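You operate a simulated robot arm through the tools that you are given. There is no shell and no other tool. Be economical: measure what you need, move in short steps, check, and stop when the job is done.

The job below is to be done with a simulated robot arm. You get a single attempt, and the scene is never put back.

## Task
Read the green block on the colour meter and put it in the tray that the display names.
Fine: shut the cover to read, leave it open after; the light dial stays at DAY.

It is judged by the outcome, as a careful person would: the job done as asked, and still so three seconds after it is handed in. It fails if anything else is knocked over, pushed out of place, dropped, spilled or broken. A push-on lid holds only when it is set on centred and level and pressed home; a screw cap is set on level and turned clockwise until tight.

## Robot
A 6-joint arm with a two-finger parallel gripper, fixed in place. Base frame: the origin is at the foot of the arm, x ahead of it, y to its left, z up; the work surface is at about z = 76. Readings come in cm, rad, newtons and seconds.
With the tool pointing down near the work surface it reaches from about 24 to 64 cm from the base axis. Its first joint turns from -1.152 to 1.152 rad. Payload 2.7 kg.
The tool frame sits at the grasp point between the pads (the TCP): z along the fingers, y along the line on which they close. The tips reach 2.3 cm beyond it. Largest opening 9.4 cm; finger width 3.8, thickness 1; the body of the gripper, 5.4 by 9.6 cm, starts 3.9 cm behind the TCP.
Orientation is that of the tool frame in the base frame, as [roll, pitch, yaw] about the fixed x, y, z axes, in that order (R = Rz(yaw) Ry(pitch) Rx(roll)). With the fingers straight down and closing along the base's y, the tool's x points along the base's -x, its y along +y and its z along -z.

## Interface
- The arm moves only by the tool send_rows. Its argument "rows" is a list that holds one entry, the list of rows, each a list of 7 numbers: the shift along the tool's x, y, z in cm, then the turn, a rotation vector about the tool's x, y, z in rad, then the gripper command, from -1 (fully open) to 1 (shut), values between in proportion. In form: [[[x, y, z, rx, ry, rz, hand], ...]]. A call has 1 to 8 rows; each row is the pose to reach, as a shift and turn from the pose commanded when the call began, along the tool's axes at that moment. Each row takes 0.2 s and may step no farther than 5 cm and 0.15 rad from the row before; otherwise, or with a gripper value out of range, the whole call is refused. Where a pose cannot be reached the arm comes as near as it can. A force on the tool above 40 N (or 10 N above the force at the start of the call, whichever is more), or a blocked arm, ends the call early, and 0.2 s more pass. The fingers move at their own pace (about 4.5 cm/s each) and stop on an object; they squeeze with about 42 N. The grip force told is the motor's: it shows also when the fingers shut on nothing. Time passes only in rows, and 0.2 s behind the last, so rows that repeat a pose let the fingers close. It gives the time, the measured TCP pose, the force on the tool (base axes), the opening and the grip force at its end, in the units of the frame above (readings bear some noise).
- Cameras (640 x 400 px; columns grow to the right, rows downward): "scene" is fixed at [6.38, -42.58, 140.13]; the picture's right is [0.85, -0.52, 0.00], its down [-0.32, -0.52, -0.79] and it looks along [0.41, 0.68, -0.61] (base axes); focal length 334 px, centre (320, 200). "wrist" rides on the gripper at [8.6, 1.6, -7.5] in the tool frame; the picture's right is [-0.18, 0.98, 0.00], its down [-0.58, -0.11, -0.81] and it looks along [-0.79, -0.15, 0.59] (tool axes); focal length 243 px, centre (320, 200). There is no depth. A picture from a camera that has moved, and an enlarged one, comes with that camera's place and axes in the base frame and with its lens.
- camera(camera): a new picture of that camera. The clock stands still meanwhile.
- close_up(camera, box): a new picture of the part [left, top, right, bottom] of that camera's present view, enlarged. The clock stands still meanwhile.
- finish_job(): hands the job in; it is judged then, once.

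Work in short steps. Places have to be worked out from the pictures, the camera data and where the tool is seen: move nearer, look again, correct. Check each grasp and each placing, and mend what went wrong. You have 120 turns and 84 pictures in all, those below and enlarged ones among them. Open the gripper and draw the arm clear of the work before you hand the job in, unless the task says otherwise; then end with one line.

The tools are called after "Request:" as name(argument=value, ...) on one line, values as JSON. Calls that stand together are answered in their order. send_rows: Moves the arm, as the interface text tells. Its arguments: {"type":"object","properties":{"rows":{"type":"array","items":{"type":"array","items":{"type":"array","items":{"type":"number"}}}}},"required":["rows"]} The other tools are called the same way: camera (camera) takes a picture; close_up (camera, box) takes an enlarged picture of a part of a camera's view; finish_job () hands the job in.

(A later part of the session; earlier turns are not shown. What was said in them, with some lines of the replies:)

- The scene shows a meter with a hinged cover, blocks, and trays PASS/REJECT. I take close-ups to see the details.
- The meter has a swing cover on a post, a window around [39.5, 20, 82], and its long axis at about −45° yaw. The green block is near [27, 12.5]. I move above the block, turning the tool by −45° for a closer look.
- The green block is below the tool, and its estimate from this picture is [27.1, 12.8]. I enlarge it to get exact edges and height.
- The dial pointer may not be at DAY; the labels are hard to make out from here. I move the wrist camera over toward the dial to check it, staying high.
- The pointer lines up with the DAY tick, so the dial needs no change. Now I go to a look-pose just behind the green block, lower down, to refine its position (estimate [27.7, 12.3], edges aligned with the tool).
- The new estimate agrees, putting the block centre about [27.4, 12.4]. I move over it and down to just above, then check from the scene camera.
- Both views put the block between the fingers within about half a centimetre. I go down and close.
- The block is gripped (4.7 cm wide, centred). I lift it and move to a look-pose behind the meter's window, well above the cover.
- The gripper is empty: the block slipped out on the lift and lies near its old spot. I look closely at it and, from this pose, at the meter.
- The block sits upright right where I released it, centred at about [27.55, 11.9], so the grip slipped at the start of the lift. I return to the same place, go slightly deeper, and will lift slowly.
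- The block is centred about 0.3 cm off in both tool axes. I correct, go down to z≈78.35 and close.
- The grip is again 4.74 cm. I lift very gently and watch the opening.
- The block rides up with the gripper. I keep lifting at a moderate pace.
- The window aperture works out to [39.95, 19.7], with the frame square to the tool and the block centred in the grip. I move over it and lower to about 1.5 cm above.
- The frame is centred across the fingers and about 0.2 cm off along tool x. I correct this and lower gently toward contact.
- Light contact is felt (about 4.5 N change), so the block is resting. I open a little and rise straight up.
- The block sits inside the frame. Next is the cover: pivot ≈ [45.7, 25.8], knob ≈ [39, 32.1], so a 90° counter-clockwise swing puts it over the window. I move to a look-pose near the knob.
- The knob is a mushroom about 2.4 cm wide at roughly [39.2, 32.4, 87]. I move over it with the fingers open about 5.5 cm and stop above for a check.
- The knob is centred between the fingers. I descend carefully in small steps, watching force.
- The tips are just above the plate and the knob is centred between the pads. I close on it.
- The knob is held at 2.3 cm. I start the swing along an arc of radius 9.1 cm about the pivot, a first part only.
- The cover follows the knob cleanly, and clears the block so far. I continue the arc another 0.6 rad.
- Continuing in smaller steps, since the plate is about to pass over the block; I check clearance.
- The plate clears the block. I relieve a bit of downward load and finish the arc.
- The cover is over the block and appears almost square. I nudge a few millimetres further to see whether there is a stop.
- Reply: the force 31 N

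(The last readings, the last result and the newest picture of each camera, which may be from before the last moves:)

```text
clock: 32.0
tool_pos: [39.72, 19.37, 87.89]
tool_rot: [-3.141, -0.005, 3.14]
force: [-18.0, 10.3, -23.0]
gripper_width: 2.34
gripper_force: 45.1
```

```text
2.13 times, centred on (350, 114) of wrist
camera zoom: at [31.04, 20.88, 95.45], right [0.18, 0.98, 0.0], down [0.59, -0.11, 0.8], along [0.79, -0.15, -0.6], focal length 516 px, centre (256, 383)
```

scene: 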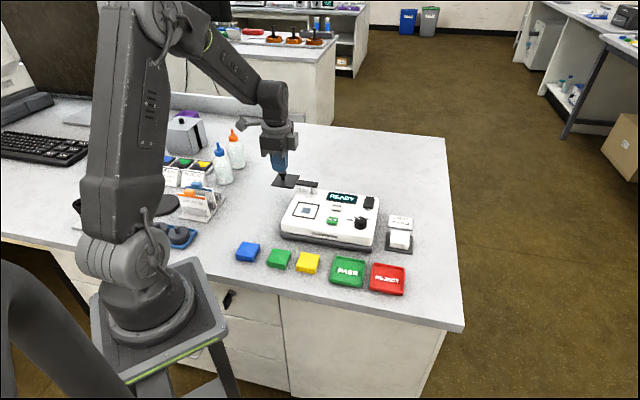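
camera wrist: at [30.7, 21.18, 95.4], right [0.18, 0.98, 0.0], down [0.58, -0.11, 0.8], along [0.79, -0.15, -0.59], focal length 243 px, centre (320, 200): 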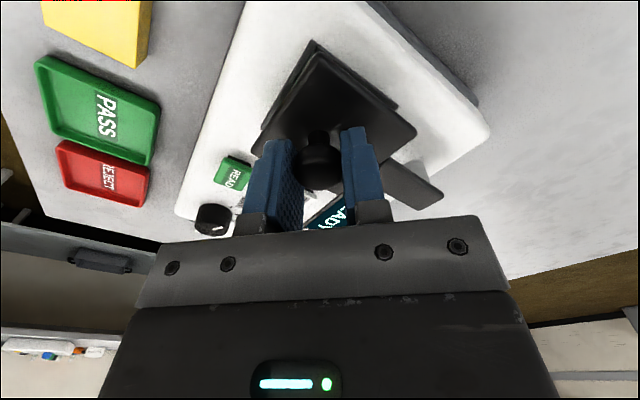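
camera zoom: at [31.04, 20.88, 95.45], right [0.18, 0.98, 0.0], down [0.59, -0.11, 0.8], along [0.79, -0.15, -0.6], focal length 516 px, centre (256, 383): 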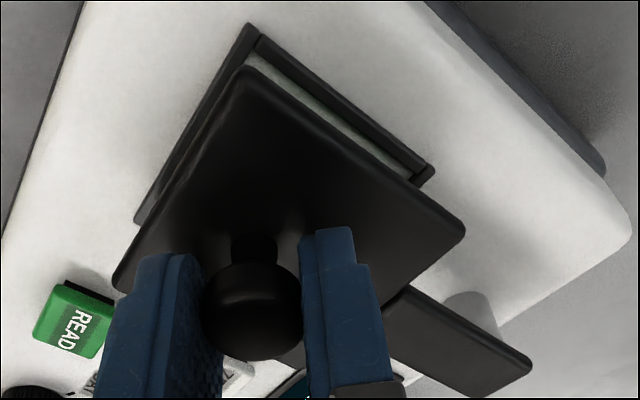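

A stop was met and the plate is square over the frame: the cover is shut. I release, rise, and move back to view the READ button.

Request:
send_rows(rows=[[[0.2, 0.2, 0, 0, 0, 0, 0.7], [0.2, 0.2, 0, 0, 0, 0, 0.2], [0.2, 0.2, 0, 0, 0, 0, -0.1], [0.2, 0.2, 0, 0, 0, 0, -0.2], [0.2, 0.2, -1.5, 0, 0, 0, -0.2], [0.2, 0.2, -4, 0, 0, 0, -0.2], [0.2, 0.2, -7, 0, 0, 0, -0.2]]])

Request:
camera(camera="wrist")

Request:
close_up(camera="scene", box=[250, 160, 410, 260])

```text
clock: 33.6
tool_pos: [39.59, 19.01, 94.96]
tool_rot: [-3.141, -0.001, 3.14]
force: [-0.5, -0.2, 0.8]
gripper_width: 5.65
gripper_force: 0.1
```

```text
39 pictures are left
camera wrist: at [30.93, 20.79, 102.45], right [0.18, 0.98, 0.0], down [0.58, -0.11, 0.81], along [0.79, -0.15, -0.59], focal length 243 px, centre (320, 200)
```

wrist: 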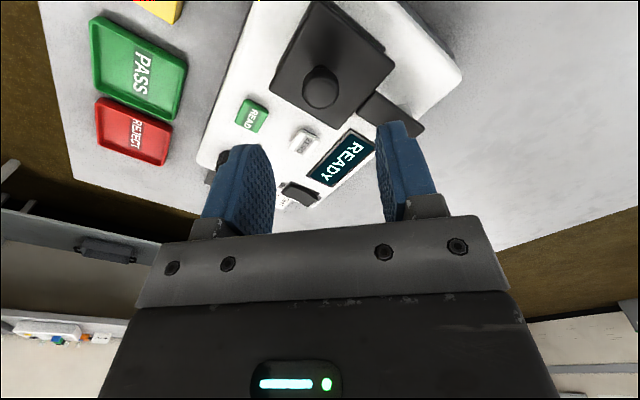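

```text
4.00 times, centred on (330, 210) of scene
camera zoom: at [6.38, -42.58, 140.13], right [0.85, -0.52, 0.0], down [-0.32, -0.52, -0.79], along [0.41, 0.68, -0.61], focal length 1337 px, centre (280, 160)
```

zoom: 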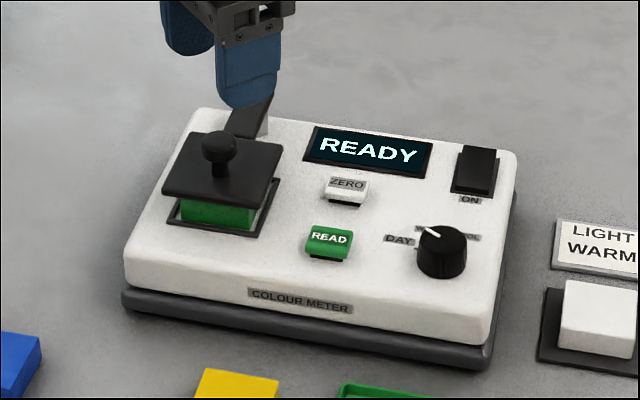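

READ works out to [43.1, 12.0], top about z 83. I shut the fingers and move above it.

Request:
send_rows(rows=[[[-1.7, -3.5, 0, 0, 0, 0, 1], [-3.46, -7, 0, 0, 0, 0, 1], [-3.46, -7, 3, 0, 0, 0, 1], [-3.46, -7, 5.5, 0, 0, 0, 1], [-3.46, -7, 7, 0, 0, 0, 1]]])

Request:
camera(camera="wrist")

Request:
close_up(camera="scene", box=[290, 180, 386, 240])

```text
clock: 34.8
tool_pos: [43.08, 12.39, 88.04]
tool_rot: [-3.141, 0.001, 3.14]
force: [-0.1, 0.2, 0.6]
gripper_width: 0.0
gripper_force: 41.4
```

```text
37 pictures are left
camera wrist: at [34.6, 14.01, 95.53], right [0.18, 0.98, 0.0], down [0.58, -0.11, 0.81], along [0.79, -0.15, -0.59], focal length 243 px, centre (320, 200)
```

wrist: 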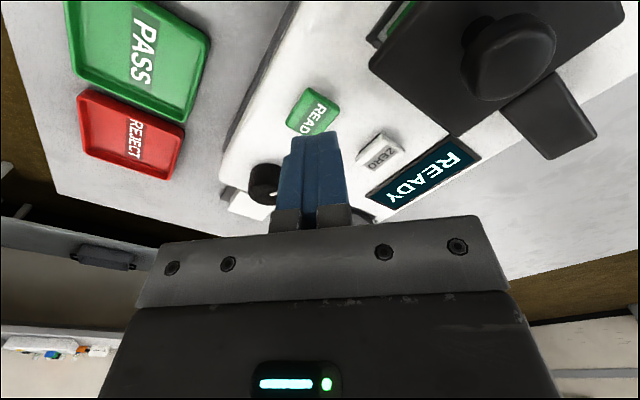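

```text
6.67 times, centred on (338, 210) of scene
camera zoom: at [6.38, -42.58, 140.13], right [0.85, -0.52, 0.0], down [-0.32, -0.52, -0.79], along [0.41, 0.68, -0.61], focal length 2229 px, centre (200, 133)
```

zoom: 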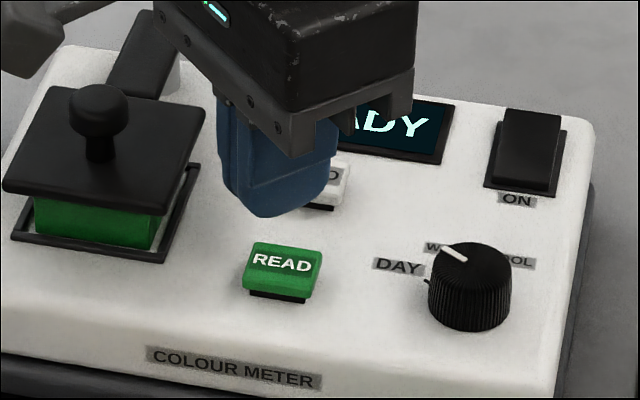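

The button is about 0.4 cm off in both axes from the tool ([42.7, 12.0]). I shift and press down gradually.

Request:
send_rows(rows=[[[0.38, -0.4, 0, 0, 0, 0, 1], [0.38, -0.4, 1, 0, 0, 0, 1], [0.38, -0.4, 1.8, 0, 0, 0, 1], [0.38, -0.4, 2.2, 0, 0, 0, 1], [0.38, -0.4, 2.5, 0, 0, 0, 1], [0.38, -0.4, 2.8, 0, 0, 0, 1]]])

Request:
close_up(camera="scene", box=[290, 180, 386, 240])

```text
clock: 36.2
tool_pos: [42.89, 11.93, 85.24]
tool_rot: [3.141, -0.001, 3.141]
force: [0.6, 0.3, 1.0]
gripper_width: 0.0
gripper_force: 42.1
```

```text
6.67 times, centred on (338, 210) of scene
camera zoom: at [6.38, -42.58, 140.13], right [0.85, -0.52, 0.0], down [-0.32, -0.52, -0.79], along [0.41, 0.68, -0.61], focal length 2229 px, centre (200, 133)
```

zoom: 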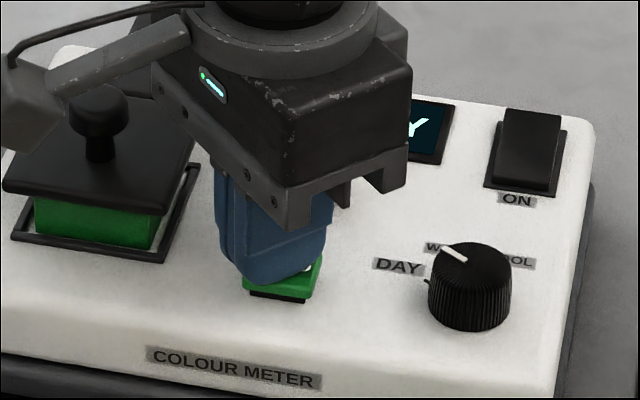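

The fingertips hover right over READ with no contact force yet. I continue down in 0.2 cm steps, then come back up.

Request:
send_rows(rows=[[[0, 0, 0.2, 0, 0, 0, 1], [0, 0, 0.4, 0, 0, 0, 1], [0, 0, 0.5, 0, 0, 0, 1], [0, 0, 0.6, 0, 0, 0, 1]]])

Request:
close_up(camera="scene", box=[290, 180, 386, 240])

```text
clock: 37.2
tool_pos: [42.8, 12.02, 84.66]
tool_rot: [3.141, 0.005, 3.141]
force: [-1.1, 4.2, 12.1]
gripper_width: 0.0
gripper_force: 42.0
```

```text
6.67 times, centred on (338, 210) of scene
camera zoom: at [6.36, -42.58, 140.13], right [0.85, -0.52, 0.0], down [-0.32, -0.52, -0.79], along [0.41, 0.68, -0.61], focal length 2229 px, centre (200, 133)
```

zoom: 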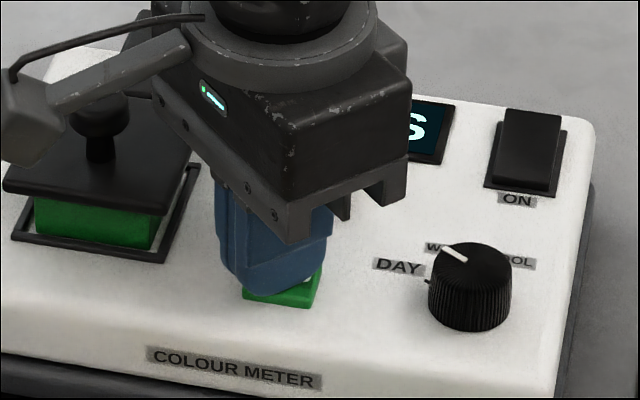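

The button went down with 12 N and the display changed. I rise straight up and read it.

Request:
send_rows(rows=[[[0, 0, -1, 0, 0, 0, 1], [0, 0, -4, 0, 0, 0, 1], [0, 0, -8, 0, 0, 0, 1], [0, 0, -12, 0, 0, 0, 1]]])

Request:
close_up(camera="scene", box=[250, 160, 410, 260])

Request:
camera(camera="wrist")

```text
clock: 38.2
tool_pos: [42.39, 11.77, 96.72]
tool_rot: [3.141, 0.0, 3.14]
force: [-0.4, -0.5, 0.2]
gripper_width: 0.0
gripper_force: 41.7
```

```text
4.00 times, centred on (330, 210) of scene
camera zoom: at [6.38, -42.58, 140.13], right [0.85, -0.52, 0.0], down [-0.32, -0.52, -0.79], along [0.41, 0.68, -0.61], focal length 1337 px, centre (280, 160)
```

zoom: 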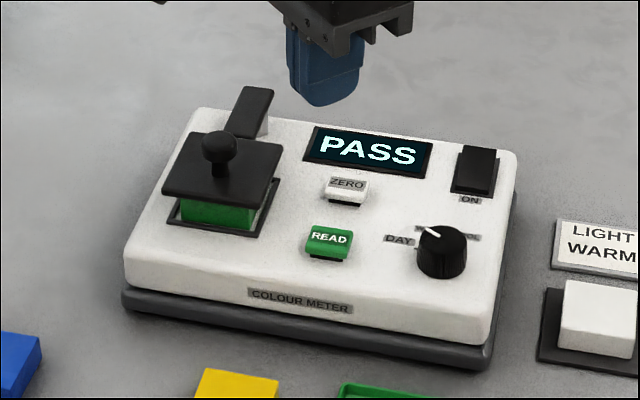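

```text
32 pictures are left
camera wrist: at [33.92, 13.43, 104.19], right [0.18, 0.98, 0.0], down [0.58, -0.11, 0.81], along [0.79, -0.15, -0.59], focal length 243 px, centre (320, 200)
```

wrist: 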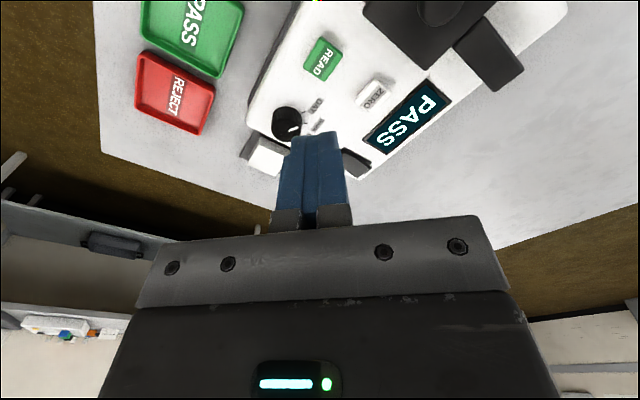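

The display reads PASS. Now I reopen the cover first: back over the knob (≈[39.6, 19.4]) with fingers open.

Request:
send_rows(rows=[[[1.4, 3.8, 0, 0, 0, 0, -0.2], [2.8, 7.6, 0, 0, 0, 0, -0.2], [2.8, 7.6, 0, 0, 0, 0, -0.2], [2.8, 7.6, 2.5, 0, 0, 0, -0.2], [2.8, 7.6, 5, 0, 0, 0, -0.2]]])

Request:
camera(camera="wrist")

```text
clock: 39.4
tool_pos: [39.92, 19.33, 91.48]
tool_rot: [-3.142, -0.001, 3.141]
force: [-0.3, 0.4, -0.6]
gripper_width: 5.63
gripper_force: 0.1
```

```text
31 pictures are left
camera wrist: at [31.28, 21.02, 98.96], right [0.18, 0.98, 0.0], down [0.58, -0.11, 0.81], along [0.79, -0.15, -0.59], focal length 243 px, centre (320, 200)
```

wrist: 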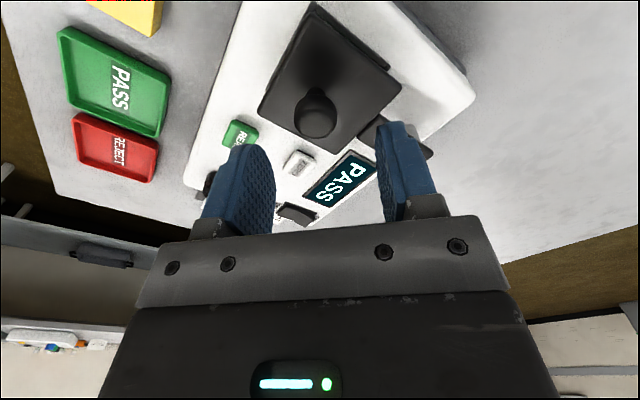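

The knob is about 0.45 cm off in tool x. I correct, descend to z≈87.9 and grip.

Request:
send_rows(rows=[[[0.45, -0.1, 1, 0, 0, 0, -0.2], [0.45, -0.1, 2.5, 0, 0, 0, -0.2], [0.45, -0.1, 3.5, 0, 0, 0, -0.2], [0.45, -0.1, 3.5, 0, 0, 0, 0.3], [0.45, -0.1, 3.5, 0, 0, 0, 0.5], [0.45, -0.1, 3.5, 0, 0, 0, 0.7], [0.45, -0.1, 3.5, 0, 0, 0, 0.7]]])

```text
clock: 41.0
tool_pos: [39.32, 19.16, 87.98]
tool_rot: [3.141, 0.0, -3.141]
force: [-0.9, 0.6, -3.7]
gripper_width: 2.35
gripper_force: 44.9
```

Gripped. I swing the cover back along the same arc, first half.

Request:
send_rows(rows=[[[0.3, 0.33, 0, 0, 0, 0.025, 0.7], [0.61, 0.68, 0, 0, 0, 0.05, 0.7], [1.15, 1.41, 0, 0, 0, 0.1, 0.7], [1.62, 2.19, 0, 0, 0, 0.15, 0.7], [2.0, 3.02, 0, 0, 0, 0.2, 0.7], [2.3, 3.88, 0, 0, 0, 0.25, 0.7], [2.51, 4.76, 0, 0, 0, 0.3, 0.7], [2.63, 5.66, 0, 0, 0, 0.35, 0.7]]])

Request:
close_up(camera="scene", box=[250, 140, 410, 240])

```text
clock: 42.8
tool_pos: [36.74, 24.89, 87.97]
tool_rot: [3.141, -0.001, 2.791]
force: [-9.8, -5.1, -12.1]
gripper_width: 2.29
gripper_force: 45.3
```

```text
4.00 times, centred on (330, 190) of scene
camera zoom: at [6.37, -42.58, 140.13], right [0.85, -0.52, 0.0], down [-0.32, -0.52, -0.79], along [0.41, 0.68, -0.61], focal length 1337 px, centre (280, 240)
```

zoom: 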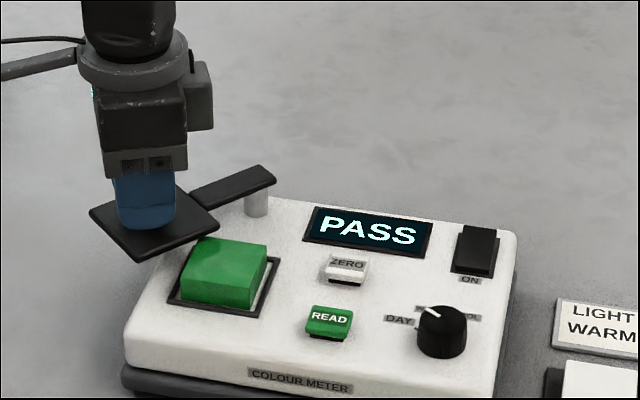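

Clear of the block. I finish opening the cover to about its original place.

Request:
send_rows(rows=[[[0.42, 0.84, 0.05, 0, 0, 0.05, 0.7], [0.7, 1.72, 0.05, 0, 0, 0.1, 0.7], [0.86, 2.61, 0.05, 0, 0, 0.15, 0.7], [0.94, 3.52, 0.05, 0, 0, 0.2, 0.7], [0.93, 4.43, 0.05, 0, 0, 0.25, 0.7], [0.82, 5.33, 0.05, 0, 0, 0.3, 0.7], [0.63, 6.22, 0.05, 0, 0, 0.35, 0.7], [0.35, 7.08, 0.05, 0, 0, 0.4, 0.7]]])

Request:
close_up(camera="scene", box=[250, 140, 410, 240])

```text
clock: 44.6
tool_pos: [38.84, 32.05, 88.01]
tool_rot: [3.139, 0.0, 2.391]
force: [-2.7, -3.9, 8.1]
gripper_width: 2.34
gripper_force: 44.8
```

```text
4.00 times, centred on (330, 190) of scene
camera zoom: at [6.36, -42.6, 140.13], right [0.85, -0.52, 0.0], down [-0.32, -0.52, -0.79], along [0.41, 0.68, -0.61], focal length 1337 px, centre (280, 240)
```

zoom: 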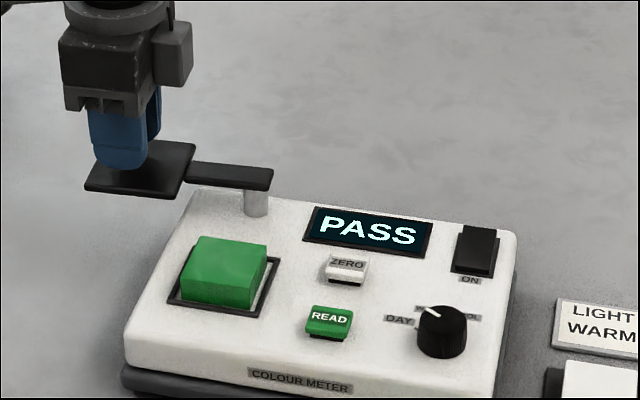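

The cover is nearly at its original open position. I nudge it 0.5 cm more, release and rise.

Request:
send_rows(rows=[[[-0.05, 0.3, 0, 0, 0, 0.018, 0.7], [-0.1, 0.6, 0, 0, 0, 0.035, 0.7], [-0.1, 0.6, 0, 0, 0, 0.035, 0.2], [-0.1, 0.6, 0, 0, 0, 0.035, -0.2], [-0.1, 0.6, 0, 0, 0, 0.035, -0.2], [-0.1, 0.6, -2, 0, 0, 0.035, -0.2], [-0.1, 0.6, -5, 0, 0, 0.035, -0.4]]])

Request:
close_up(camera="scene", box=[250, 140, 410, 240])

```text
clock: 46.2
tool_pos: [39.56, 32.19, 92.96]
tool_rot: [3.14, 0.0, 2.355]
force: [0.7, -0.2, 0.7]
gripper_width: 6.6
gripper_force: 0.1
```

```text
4.00 times, centred on (330, 190) of scene
camera zoom: at [6.38, -42.58, 140.13], right [0.85, -0.52, 0.0], down [-0.32, -0.52, -0.79], along [0.41, 0.68, -0.61], focal length 1337 px, centre (280, 240)
```

zoom: 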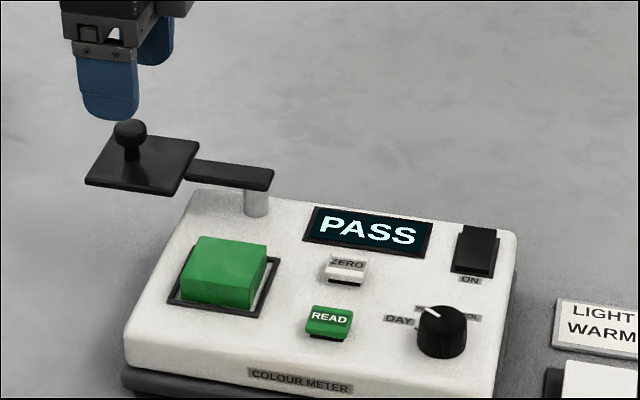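

The cover is open as at the start and the block undisturbed. I move back over the block, at z≈90 for a check.

Request:
send_rows(rows=[[[-1, -1, -2, 0, 0, 0, -0.4], [-3.7, -3.5, -2, 0, 0, 0, -0.4], [-6.4, -6.1, -2, 0, 0, 0, -0.4], [-9.15, -8.7, -2, 0, 0, 0, -0.4], [-9.15, -8.7, 1, 0, 0, 0, -0.4], [-9.15, -8.7, 4, 0, 0, 0, -0.4]]])

Request:
camera(camera="wrist")

```text
clock: 47.6
tool_pos: [39.43, 19.68, 89.02]
tool_rot: [3.14, 0.001, 2.356]
force: [0.4, -0.8, -0.2]
gripper_width: 6.59
gripper_force: 0.1
```

```text
27 pictures are left
camera wrist: at [34.48, 26.8, 96.48], right [0.82, 0.57, 0.0], down [0.33, -0.49, 0.81], along [0.46, -0.66, -0.59], focal length 243 px, centre (320, 200)
```

wrist: 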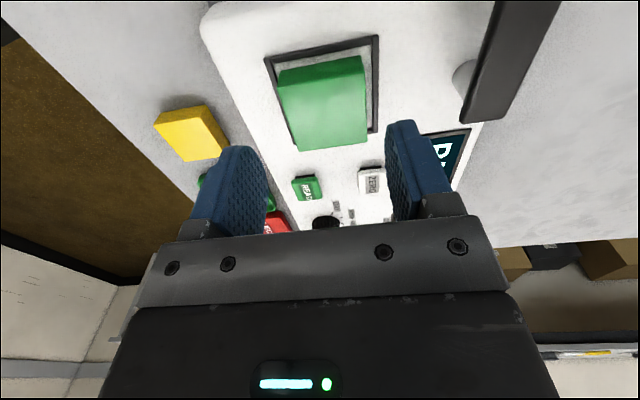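

I enlarge to see the block's top edges exactly.

Request:
close_up(camera="wrist", box=[250, 30, 410, 160])

```text
3.08 times, centred on (330, 95) of wrist
camera zoom: at [34.48, 26.8, 96.48], right [0.82, 0.57, 0.0], down [0.33, -0.49, 0.81], along [0.46, -0.66, -0.59], focal length 746 px, centre (289, 523)
```

zoom: 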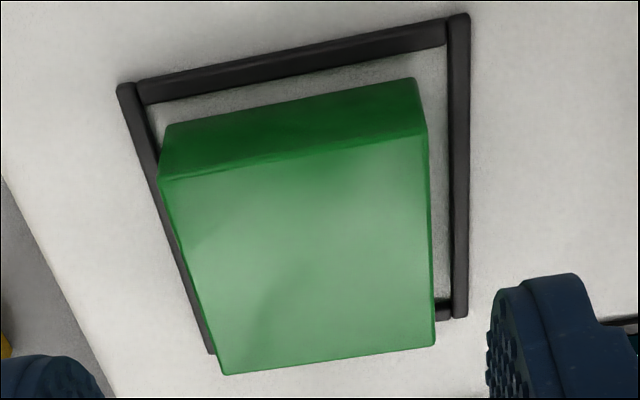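

The block centre is at tool offset about [−0.3, 0.35]. I shift, go down to the release height and grip.

Request:
send_rows(rows=[[[-0.3, 0.33, 1.5, 0, 0, 0, -0.4], [-0.3, 0.33, 3, 0, 0, 0, -0.4], [-0.3, 0.33, 4.2, 0, 0, 0, -0.4], [-0.3, 0.33, 4.65, 0, 0, 0, -0.4], [-0.3, 0.33, 4.65, 0, 0, 0, 0.5], [-0.3, 0.33, 4.65, 0, 0, 0, 1], [-0.3, 0.33, 4.65, 0, 0, 0, 1], [-0.3, 0.33, 4.65, 0, 0, 0, 1]]])

Request:
send_rows(rows=[[[0, 0, -0.2, 0, 0, 0, 1], [0, 0, -0.5, 0, 0, 0, 1], [0, 0, -0.9, 0, 0, 0, 1], [0, 0, -1.3, 0, 0, 0, 1], [0, 0, -1.8, 0, 0, 0, 1]]])

Request:
camera(camera="wrist")

```text
clock: 49.4
tool_pos: [40.21, 19.6, 84.47]
tool_rot: [3.141, 0.001, 2.357]
force: [-2.0, -2.7, 1.9]
gripper_width: 4.7
gripper_force: 42.2
```

```text
clock: 50.6
tool_pos: [40.12, 19.57, 86.24]
tool_rot: [-3.141, 0.001, 2.357]
force: [0.5, 0.1, -1.3]
gripper_width: 4.7
gripper_force: 42.2
```

```text
25 pictures are left
camera wrist: at [35.18, 26.91, 93.71], right [0.82, 0.57, 0.0], down [0.33, -0.49, 0.81], along [0.46, -0.66, -0.59], focal length 243 px, centre (320, 200)
```

wrist: 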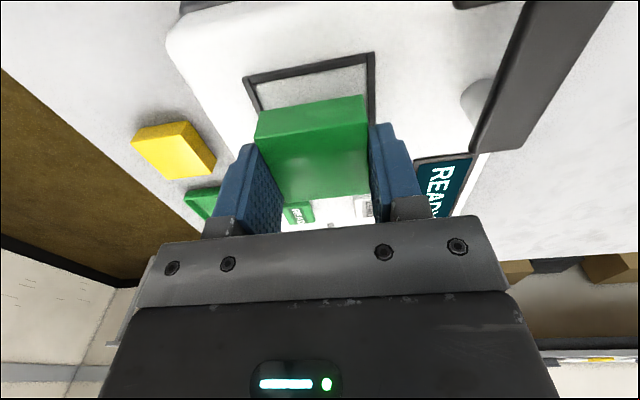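

The block is held. I rise and travel gently to a look-pose beside the PASS tray (≈[39.8, −0.2]).

Request:
send_rows(rows=[[[0, 0, -0.6, 0, 0, 0, 1], [0, 0, -1.6, 0, 0, 0, 1], [0, 0, -2.8, 0, 0, 0, 1], [0, 0, -4, 0, 0, 0, 1], [0, 0, -5, 0, 0, 0, 1], [0, 0, -5.5, 0, 0, 0, 1]]])

Request:
send_rows(rows=[[[-0.5, -0.9, 0, 0, 0, 0, 1], [-1.5, -2.7, 0, 0, 0, 0, 1], [-2.6, -4.7, 0, 0, 0, 0, 1], [-3.7, -6.7, 0, 0, 0, 0, 1], [-4.8, -8.7, 0, 0, 0, 0, 1], [-5.9, -10.7, 0, 0, 0, 0, 1], [-7, -12.7, 0, 0, 0, 0, 1], [-7.8, -14.2, 0, 0, 0, 0, 1]]])

Request:
camera(camera="wrist")

Request:
close_up(camera="scene", box=[300, 230, 428, 310])

```text
clock: 52.0
tool_pos: [40.11, 19.5, 91.72]
tool_rot: [3.141, -0.002, 2.357]
force: [0.6, 0.5, -1.4]
gripper_width: 4.71
gripper_force: 42.5
```

```text
clock: 53.8
tool_pos: [35.69, 3.82, 91.54]
tool_rot: [3.139, 0.001, 2.355]
force: [0.2, -0.7, -1.1]
gripper_width: 4.71
gripper_force: 41.9
```

```text
24 pictures are left
camera wrist: at [30.69, 11.21, 99.09], right [0.82, 0.57, 0.0], down [0.33, -0.49, 0.81], along [0.46, -0.66, -0.59], focal length 243 px, centre (320, 200)
```

wrist: 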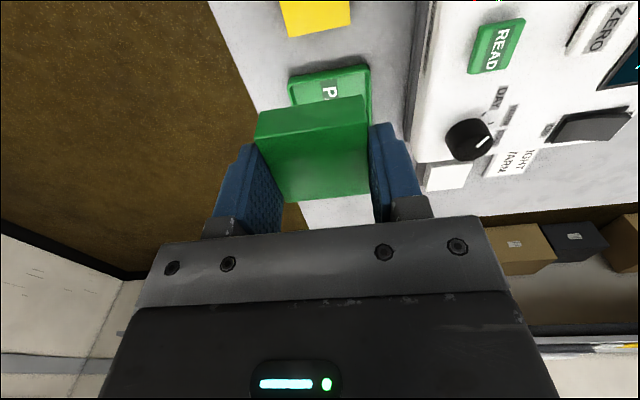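

```text
5.00 times, centred on (364, 270) of scene
camera zoom: at [6.38, -42.58, 140.13], right [0.85, -0.52, 0.0], down [-0.32, -0.52, -0.79], along [0.41, 0.68, -0.61], focal length 1672 px, centre (100, -150)
```

zoom: 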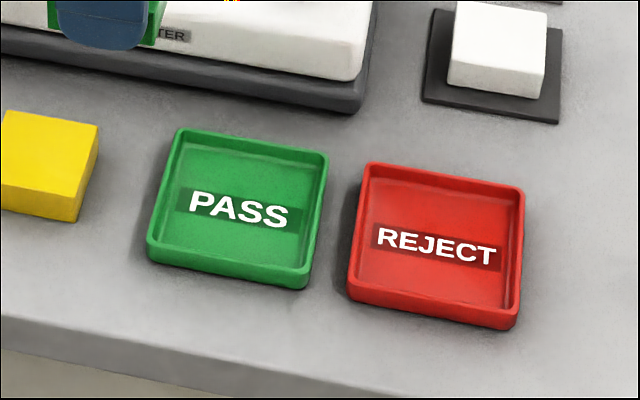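

The tray's near edge is visible but the block hides the rest. I back off 4 cm to see the whole tray and measure it.

Request:
send_rows(rows=[[[0.6, 0, -0.3, 0, 0, 0, 1], [2, 0, -1, 0, 0, 0, 1], [3.4, 0, -2, 0, 0, 0, 1], [4, 0, -3, 0, 0, 0, 1], [4, 0, -4, 0, 0, 0, 1]]])

Request:
close_up(camera="wrist", box=[240, 20, 400, 120])

```text
clock: 55.0
tool_pos: [32.75, 6.87, 95.72]
tool_rot: [3.141, 0.001, 2.358]
force: [0.8, 0.0, -0.5]
gripper_width: 4.72
gripper_force: 41.4
```

```text
4.00 times, centred on (320, 70) of wrist
camera zoom: at [27.87, 14.19, 103.24], right [0.83, 0.56, 0.0], down [0.33, -0.49, 0.81], along [0.46, -0.67, -0.59], focal length 970 px, centre (320, 720)
```

zoom: 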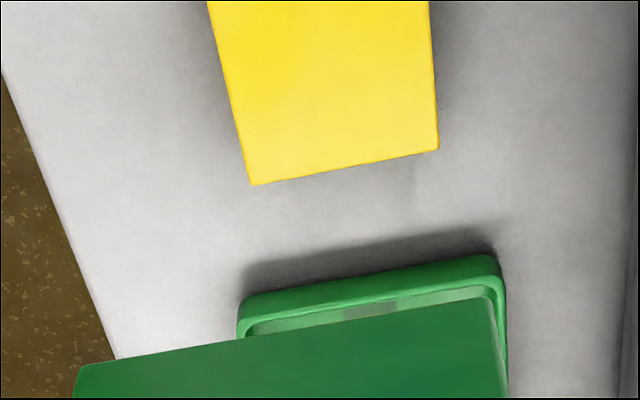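

The tray is about 7.5 cm outside, square with the tool, centred near [39.7, 0.2]. I move over it and down to z≈83.5 to check alignment against the rim.

Request:
send_rows(rows=[[[-0.8, 0.05, 0.5, 0, 0, 0, 1], [-2.4, 0.1, 2, 0, 0, 0, 1], [-4.2, 0.15, 4, 0, 0, 0, 1], [-6, 0.19, 6, 0, 0, 0, 1], [-7.8, 0.19, 8, 0, 0, 0, 1], [-9.2, 0.19, 10, 0, 0, 0, 1], [-9.6, 0.19, 11.5, 0, 0, 0, 1], [-9.6, 0.19, 12.2, 0, 0, 0, 1]]])

Request:
close_up(camera="wrist", box=[200, 40, 440, 190])

Request:
close_up(camera="scene", box=[310, 230, 406, 290])

```text
clock: 56.8
tool_pos: [39.88, 0.06, 83.33]
tool_rot: [3.14, 0.0, 2.357]
force: [-0.6, 0.1, -1.0]
gripper_width: 4.73
gripper_force: 41.9
```

```text
2.67 times, centred on (320, 115) of wrist
camera zoom: at [34.98, 7.4, 90.83], right [0.82, 0.57, 0.0], down [0.33, -0.49, 0.81], along [0.46, -0.66, -0.59], focal length 647 px, centre (320, 427)
```

zoom: 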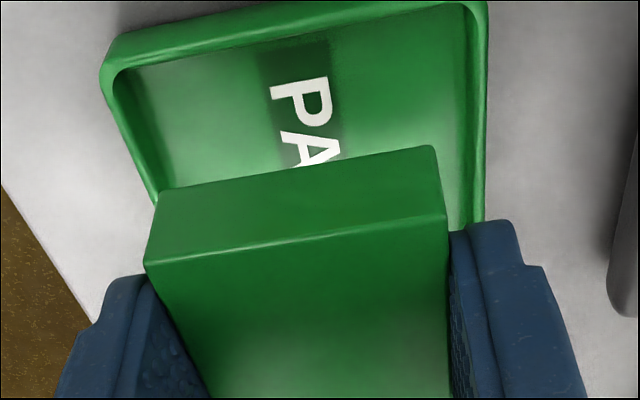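

```text
6.67 times, centred on (358, 260) of scene
camera zoom: at [6.38, -42.58, 140.13], right [0.85, -0.52, 0.0], down [-0.32, -0.52, -0.79], along [0.41, 0.68, -0.61], focal length 2229 px, centre (67, -200)
```

zoom: 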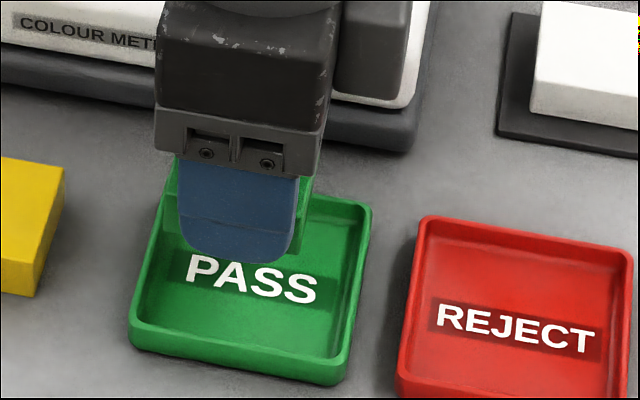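

Alignment is good: only about 0.35 cm correction in tool x. I descend slowly, first until the tips are near the rim.

Request:
send_rows(rows=[[[-0.35, -0.05, 0.6, 0, 0, 0, 1], [-0.35, -0.05, 1.4, 0, 0, 0, 1], [-0.35, -0.05, 2.2, 0, 0, 0, 1], [-0.35, -0.05, 2.8, 0, 0, 0, 1], [-0.35, -0.05, 3.2, 0, 0, 0, 1], [-0.35, -0.05, 3.5, 0, 0, 0, 1]]])

Request:
close_up(camera="wrist", box=[200, 40, 440, 190])

Request:
close_up(camera="scene", box=[320, 240, 384, 280])

```text
clock: 58.2
tool_pos: [40.07, -0.06, 79.99]
tool_rot: [3.139, 0.0, 2.355]
force: [0.3, -0.5, -1.1]
gripper_width: 4.71
gripper_force: 42.3
```

```text
2.67 times, centred on (320, 115) of wrist
camera zoom: at [35.14, 7.22, 87.53], right [0.82, 0.57, 0.0], down [0.33, -0.49, 0.81], along [0.46, -0.66, -0.59], focal length 647 px, centre (320, 427)
```

zoom: 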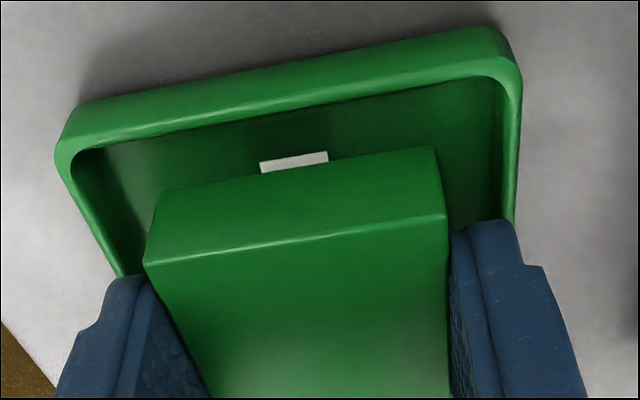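

```text
10.00 times, centred on (352, 260) of scene
camera zoom: at [6.38, -42.58, 140.13], right [0.85, -0.52, 0.0], down [-0.32, -0.52, -0.79], along [0.41, 0.68, -0.61], focal length 3344 px, centre (0, -400)
```

zoom: 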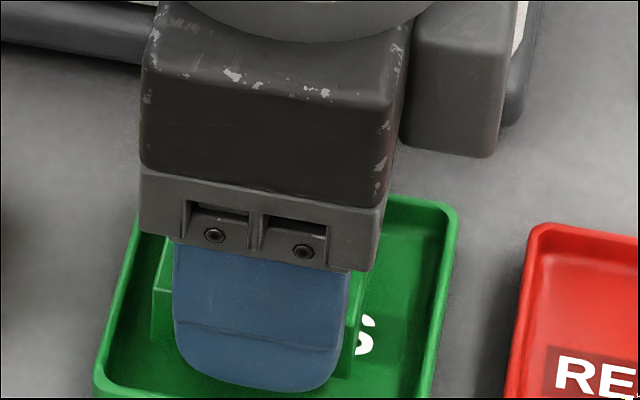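

The fingers appear to fit inside the rim. I lower further in 0.2 cm steps, watching for contact.

Request:
send_rows(rows=[[[0, 0, 0.2, 0, 0, 0, 1], [0, 0, 0.4, 0, 0, 0, 1], [0, 0, 0.6, 0, 0, 0, 1], [0, 0, 0.75, 0, 0, 0, 1], [0, 0, 0.85, 0, 0, 0, 1]]])

Request:
close_up(camera="scene", box=[320, 240, 384, 280])

```text
clock: 59.4
tool_pos: [40.04, -0.09, 79.07]
tool_rot: [-3.14, 0.0, 2.357]
force: [0.4, -1.4, -0.4]
gripper_width: 4.71
gripper_force: 41.5
```

```text
10.00 times, centred on (352, 260) of scene
camera zoom: at [6.38, -42.58, 140.13], right [0.85, -0.52, 0.0], down [-0.32, -0.52, -0.79], along [0.41, 0.68, -0.61], focal length 3344 px, centre (0, -400)
```

zoom: 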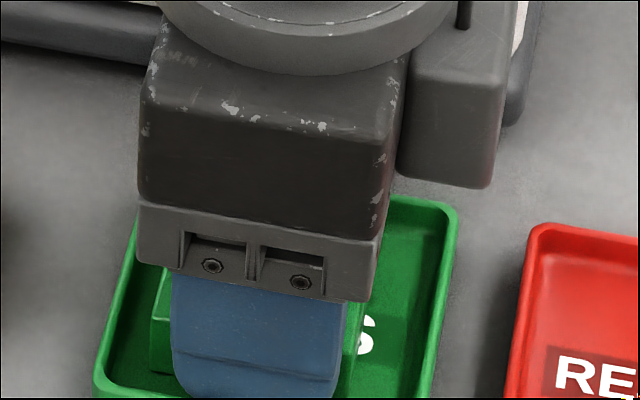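

Fingers are inside the rim with no contact yet. A little further down.

Request:
send_rows(rows=[[[0, 0, 0.1, 0, 0, 0, 1], [0, 0, 0.2, 0, 0, 0, 1], [0, 0, 0.3, 0, 0, 0, 1]]])

```text
clock: 60.2
tool_pos: [39.99, -0.24, 79.0]
tool_rot: [3.14, 0.001, 2.357]
force: [-9.6, -1.5, 29.0]
gripper_width: 4.7
gripper_force: 41.7
```

Firm contact with the tray floor at z 79.0. I back off 0.25 cm, open just slightly (the rim is close) and lift out.

Request:
send_rows(rows=[[[0, 0, -0.22, 0, 0, 0, 1], [0, 0, -0.22, 0, 0, 0, 0], [0, 0, -0.22, 0, 0, 0, -0.1], [0, 0, -0.22, 0, 0, 0, -0.1], [0, 0, -0.6, 0, 0, 0, -0.1], [0, 0, -1.4, 0, 0, 0, -0.1], [0, 0, -3, 0, 0, 0, -0.1]]])

Request:
close_up(camera="scene", box=[310, 230, 406, 290])

```text
clock: 61.8
tool_pos: [39.98, -0.18, 81.8]
tool_rot: [3.141, 0.001, 2.356]
force: [1.1, 0.0, 0.2]
gripper_width: 5.16
gripper_force: 0.1
```

```text
6.67 times, centred on (358, 260) of scene
camera zoom: at [6.38, -42.58, 140.13], right [0.85, -0.52, 0.0], down [-0.32, -0.52, -0.79], along [0.41, 0.68, -0.61], focal length 2229 px, centre (67, -200)
```

zoom: 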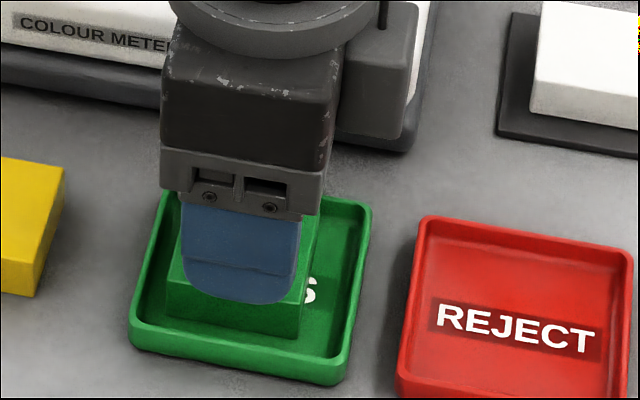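

The block stays in the tray. I rise well clear and move back toward the arm's free area, then check everything.

Request:
send_rows(rows=[[[0, 0, -3, 0, 0, 0, -0.1], [0, 0, -7, 0, 0, 0, -0.3], [0, 0, -11, 0, 0, 0, -0.6], [0, 0, -15, 0, 0, 0, -1], [3, 0, -18, 0, 0, 0, -1], [6, 0, -20, 0, 0, 0, -1], [9, 1, -20, 0, 0, 0, -1]]])

Request:
camera(camera="scene")

Request:
close_up(camera="scene", box=[220, 150, 430, 300])

```text
clock: 63.4
tool_pos: [34.43, 7.06, 101.68]
tool_rot: [3.14, 0.0, 2.356]
force: [-0.1, 0.4, -0.7]
gripper_width: 9.39
gripper_force: 0.1
```

```text
15 pictures are left
```

scene: 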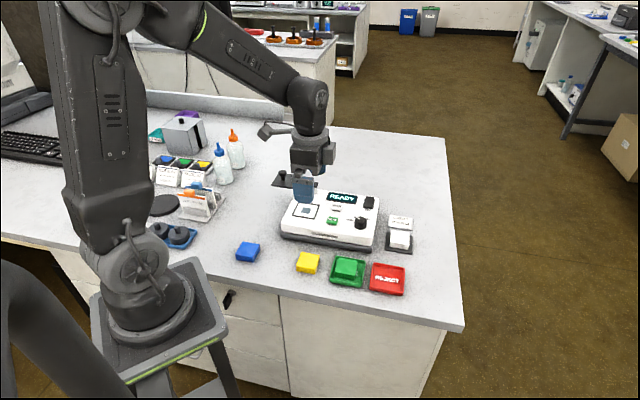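

```text
2.67 times, centred on (325, 225) of scene
camera zoom: at [6.37, -42.58, 140.13], right [0.85, -0.52, 0.0], down [-0.32, -0.52, -0.79], along [0.41, 0.68, -0.61], focal length 892 px, centre (307, 133)
```

zoom: 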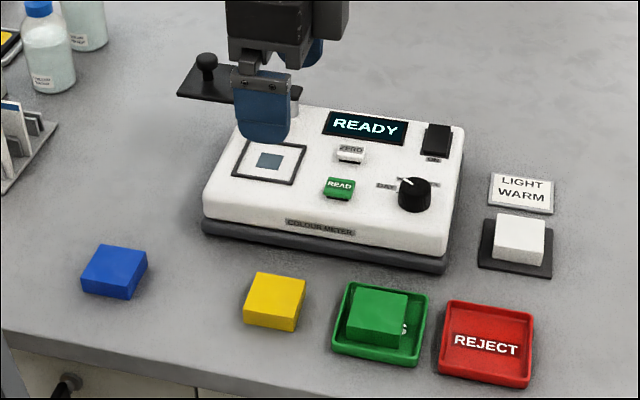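

The green block rests in the PASS tray, the cover is open, the dial is unchanged, nothing else has moved, and the arm is clear. I hand the job in.

Request:
finish_job()

```text
The job is handed in.
```

The meter read PASS for the green block, and the block is now in the PASS tray; the cover is open again and the light dial is still at DAY. On the first pick-up the block slipped from the gripper as I lifted, but it stayed upright close to where it was, and the second try held.
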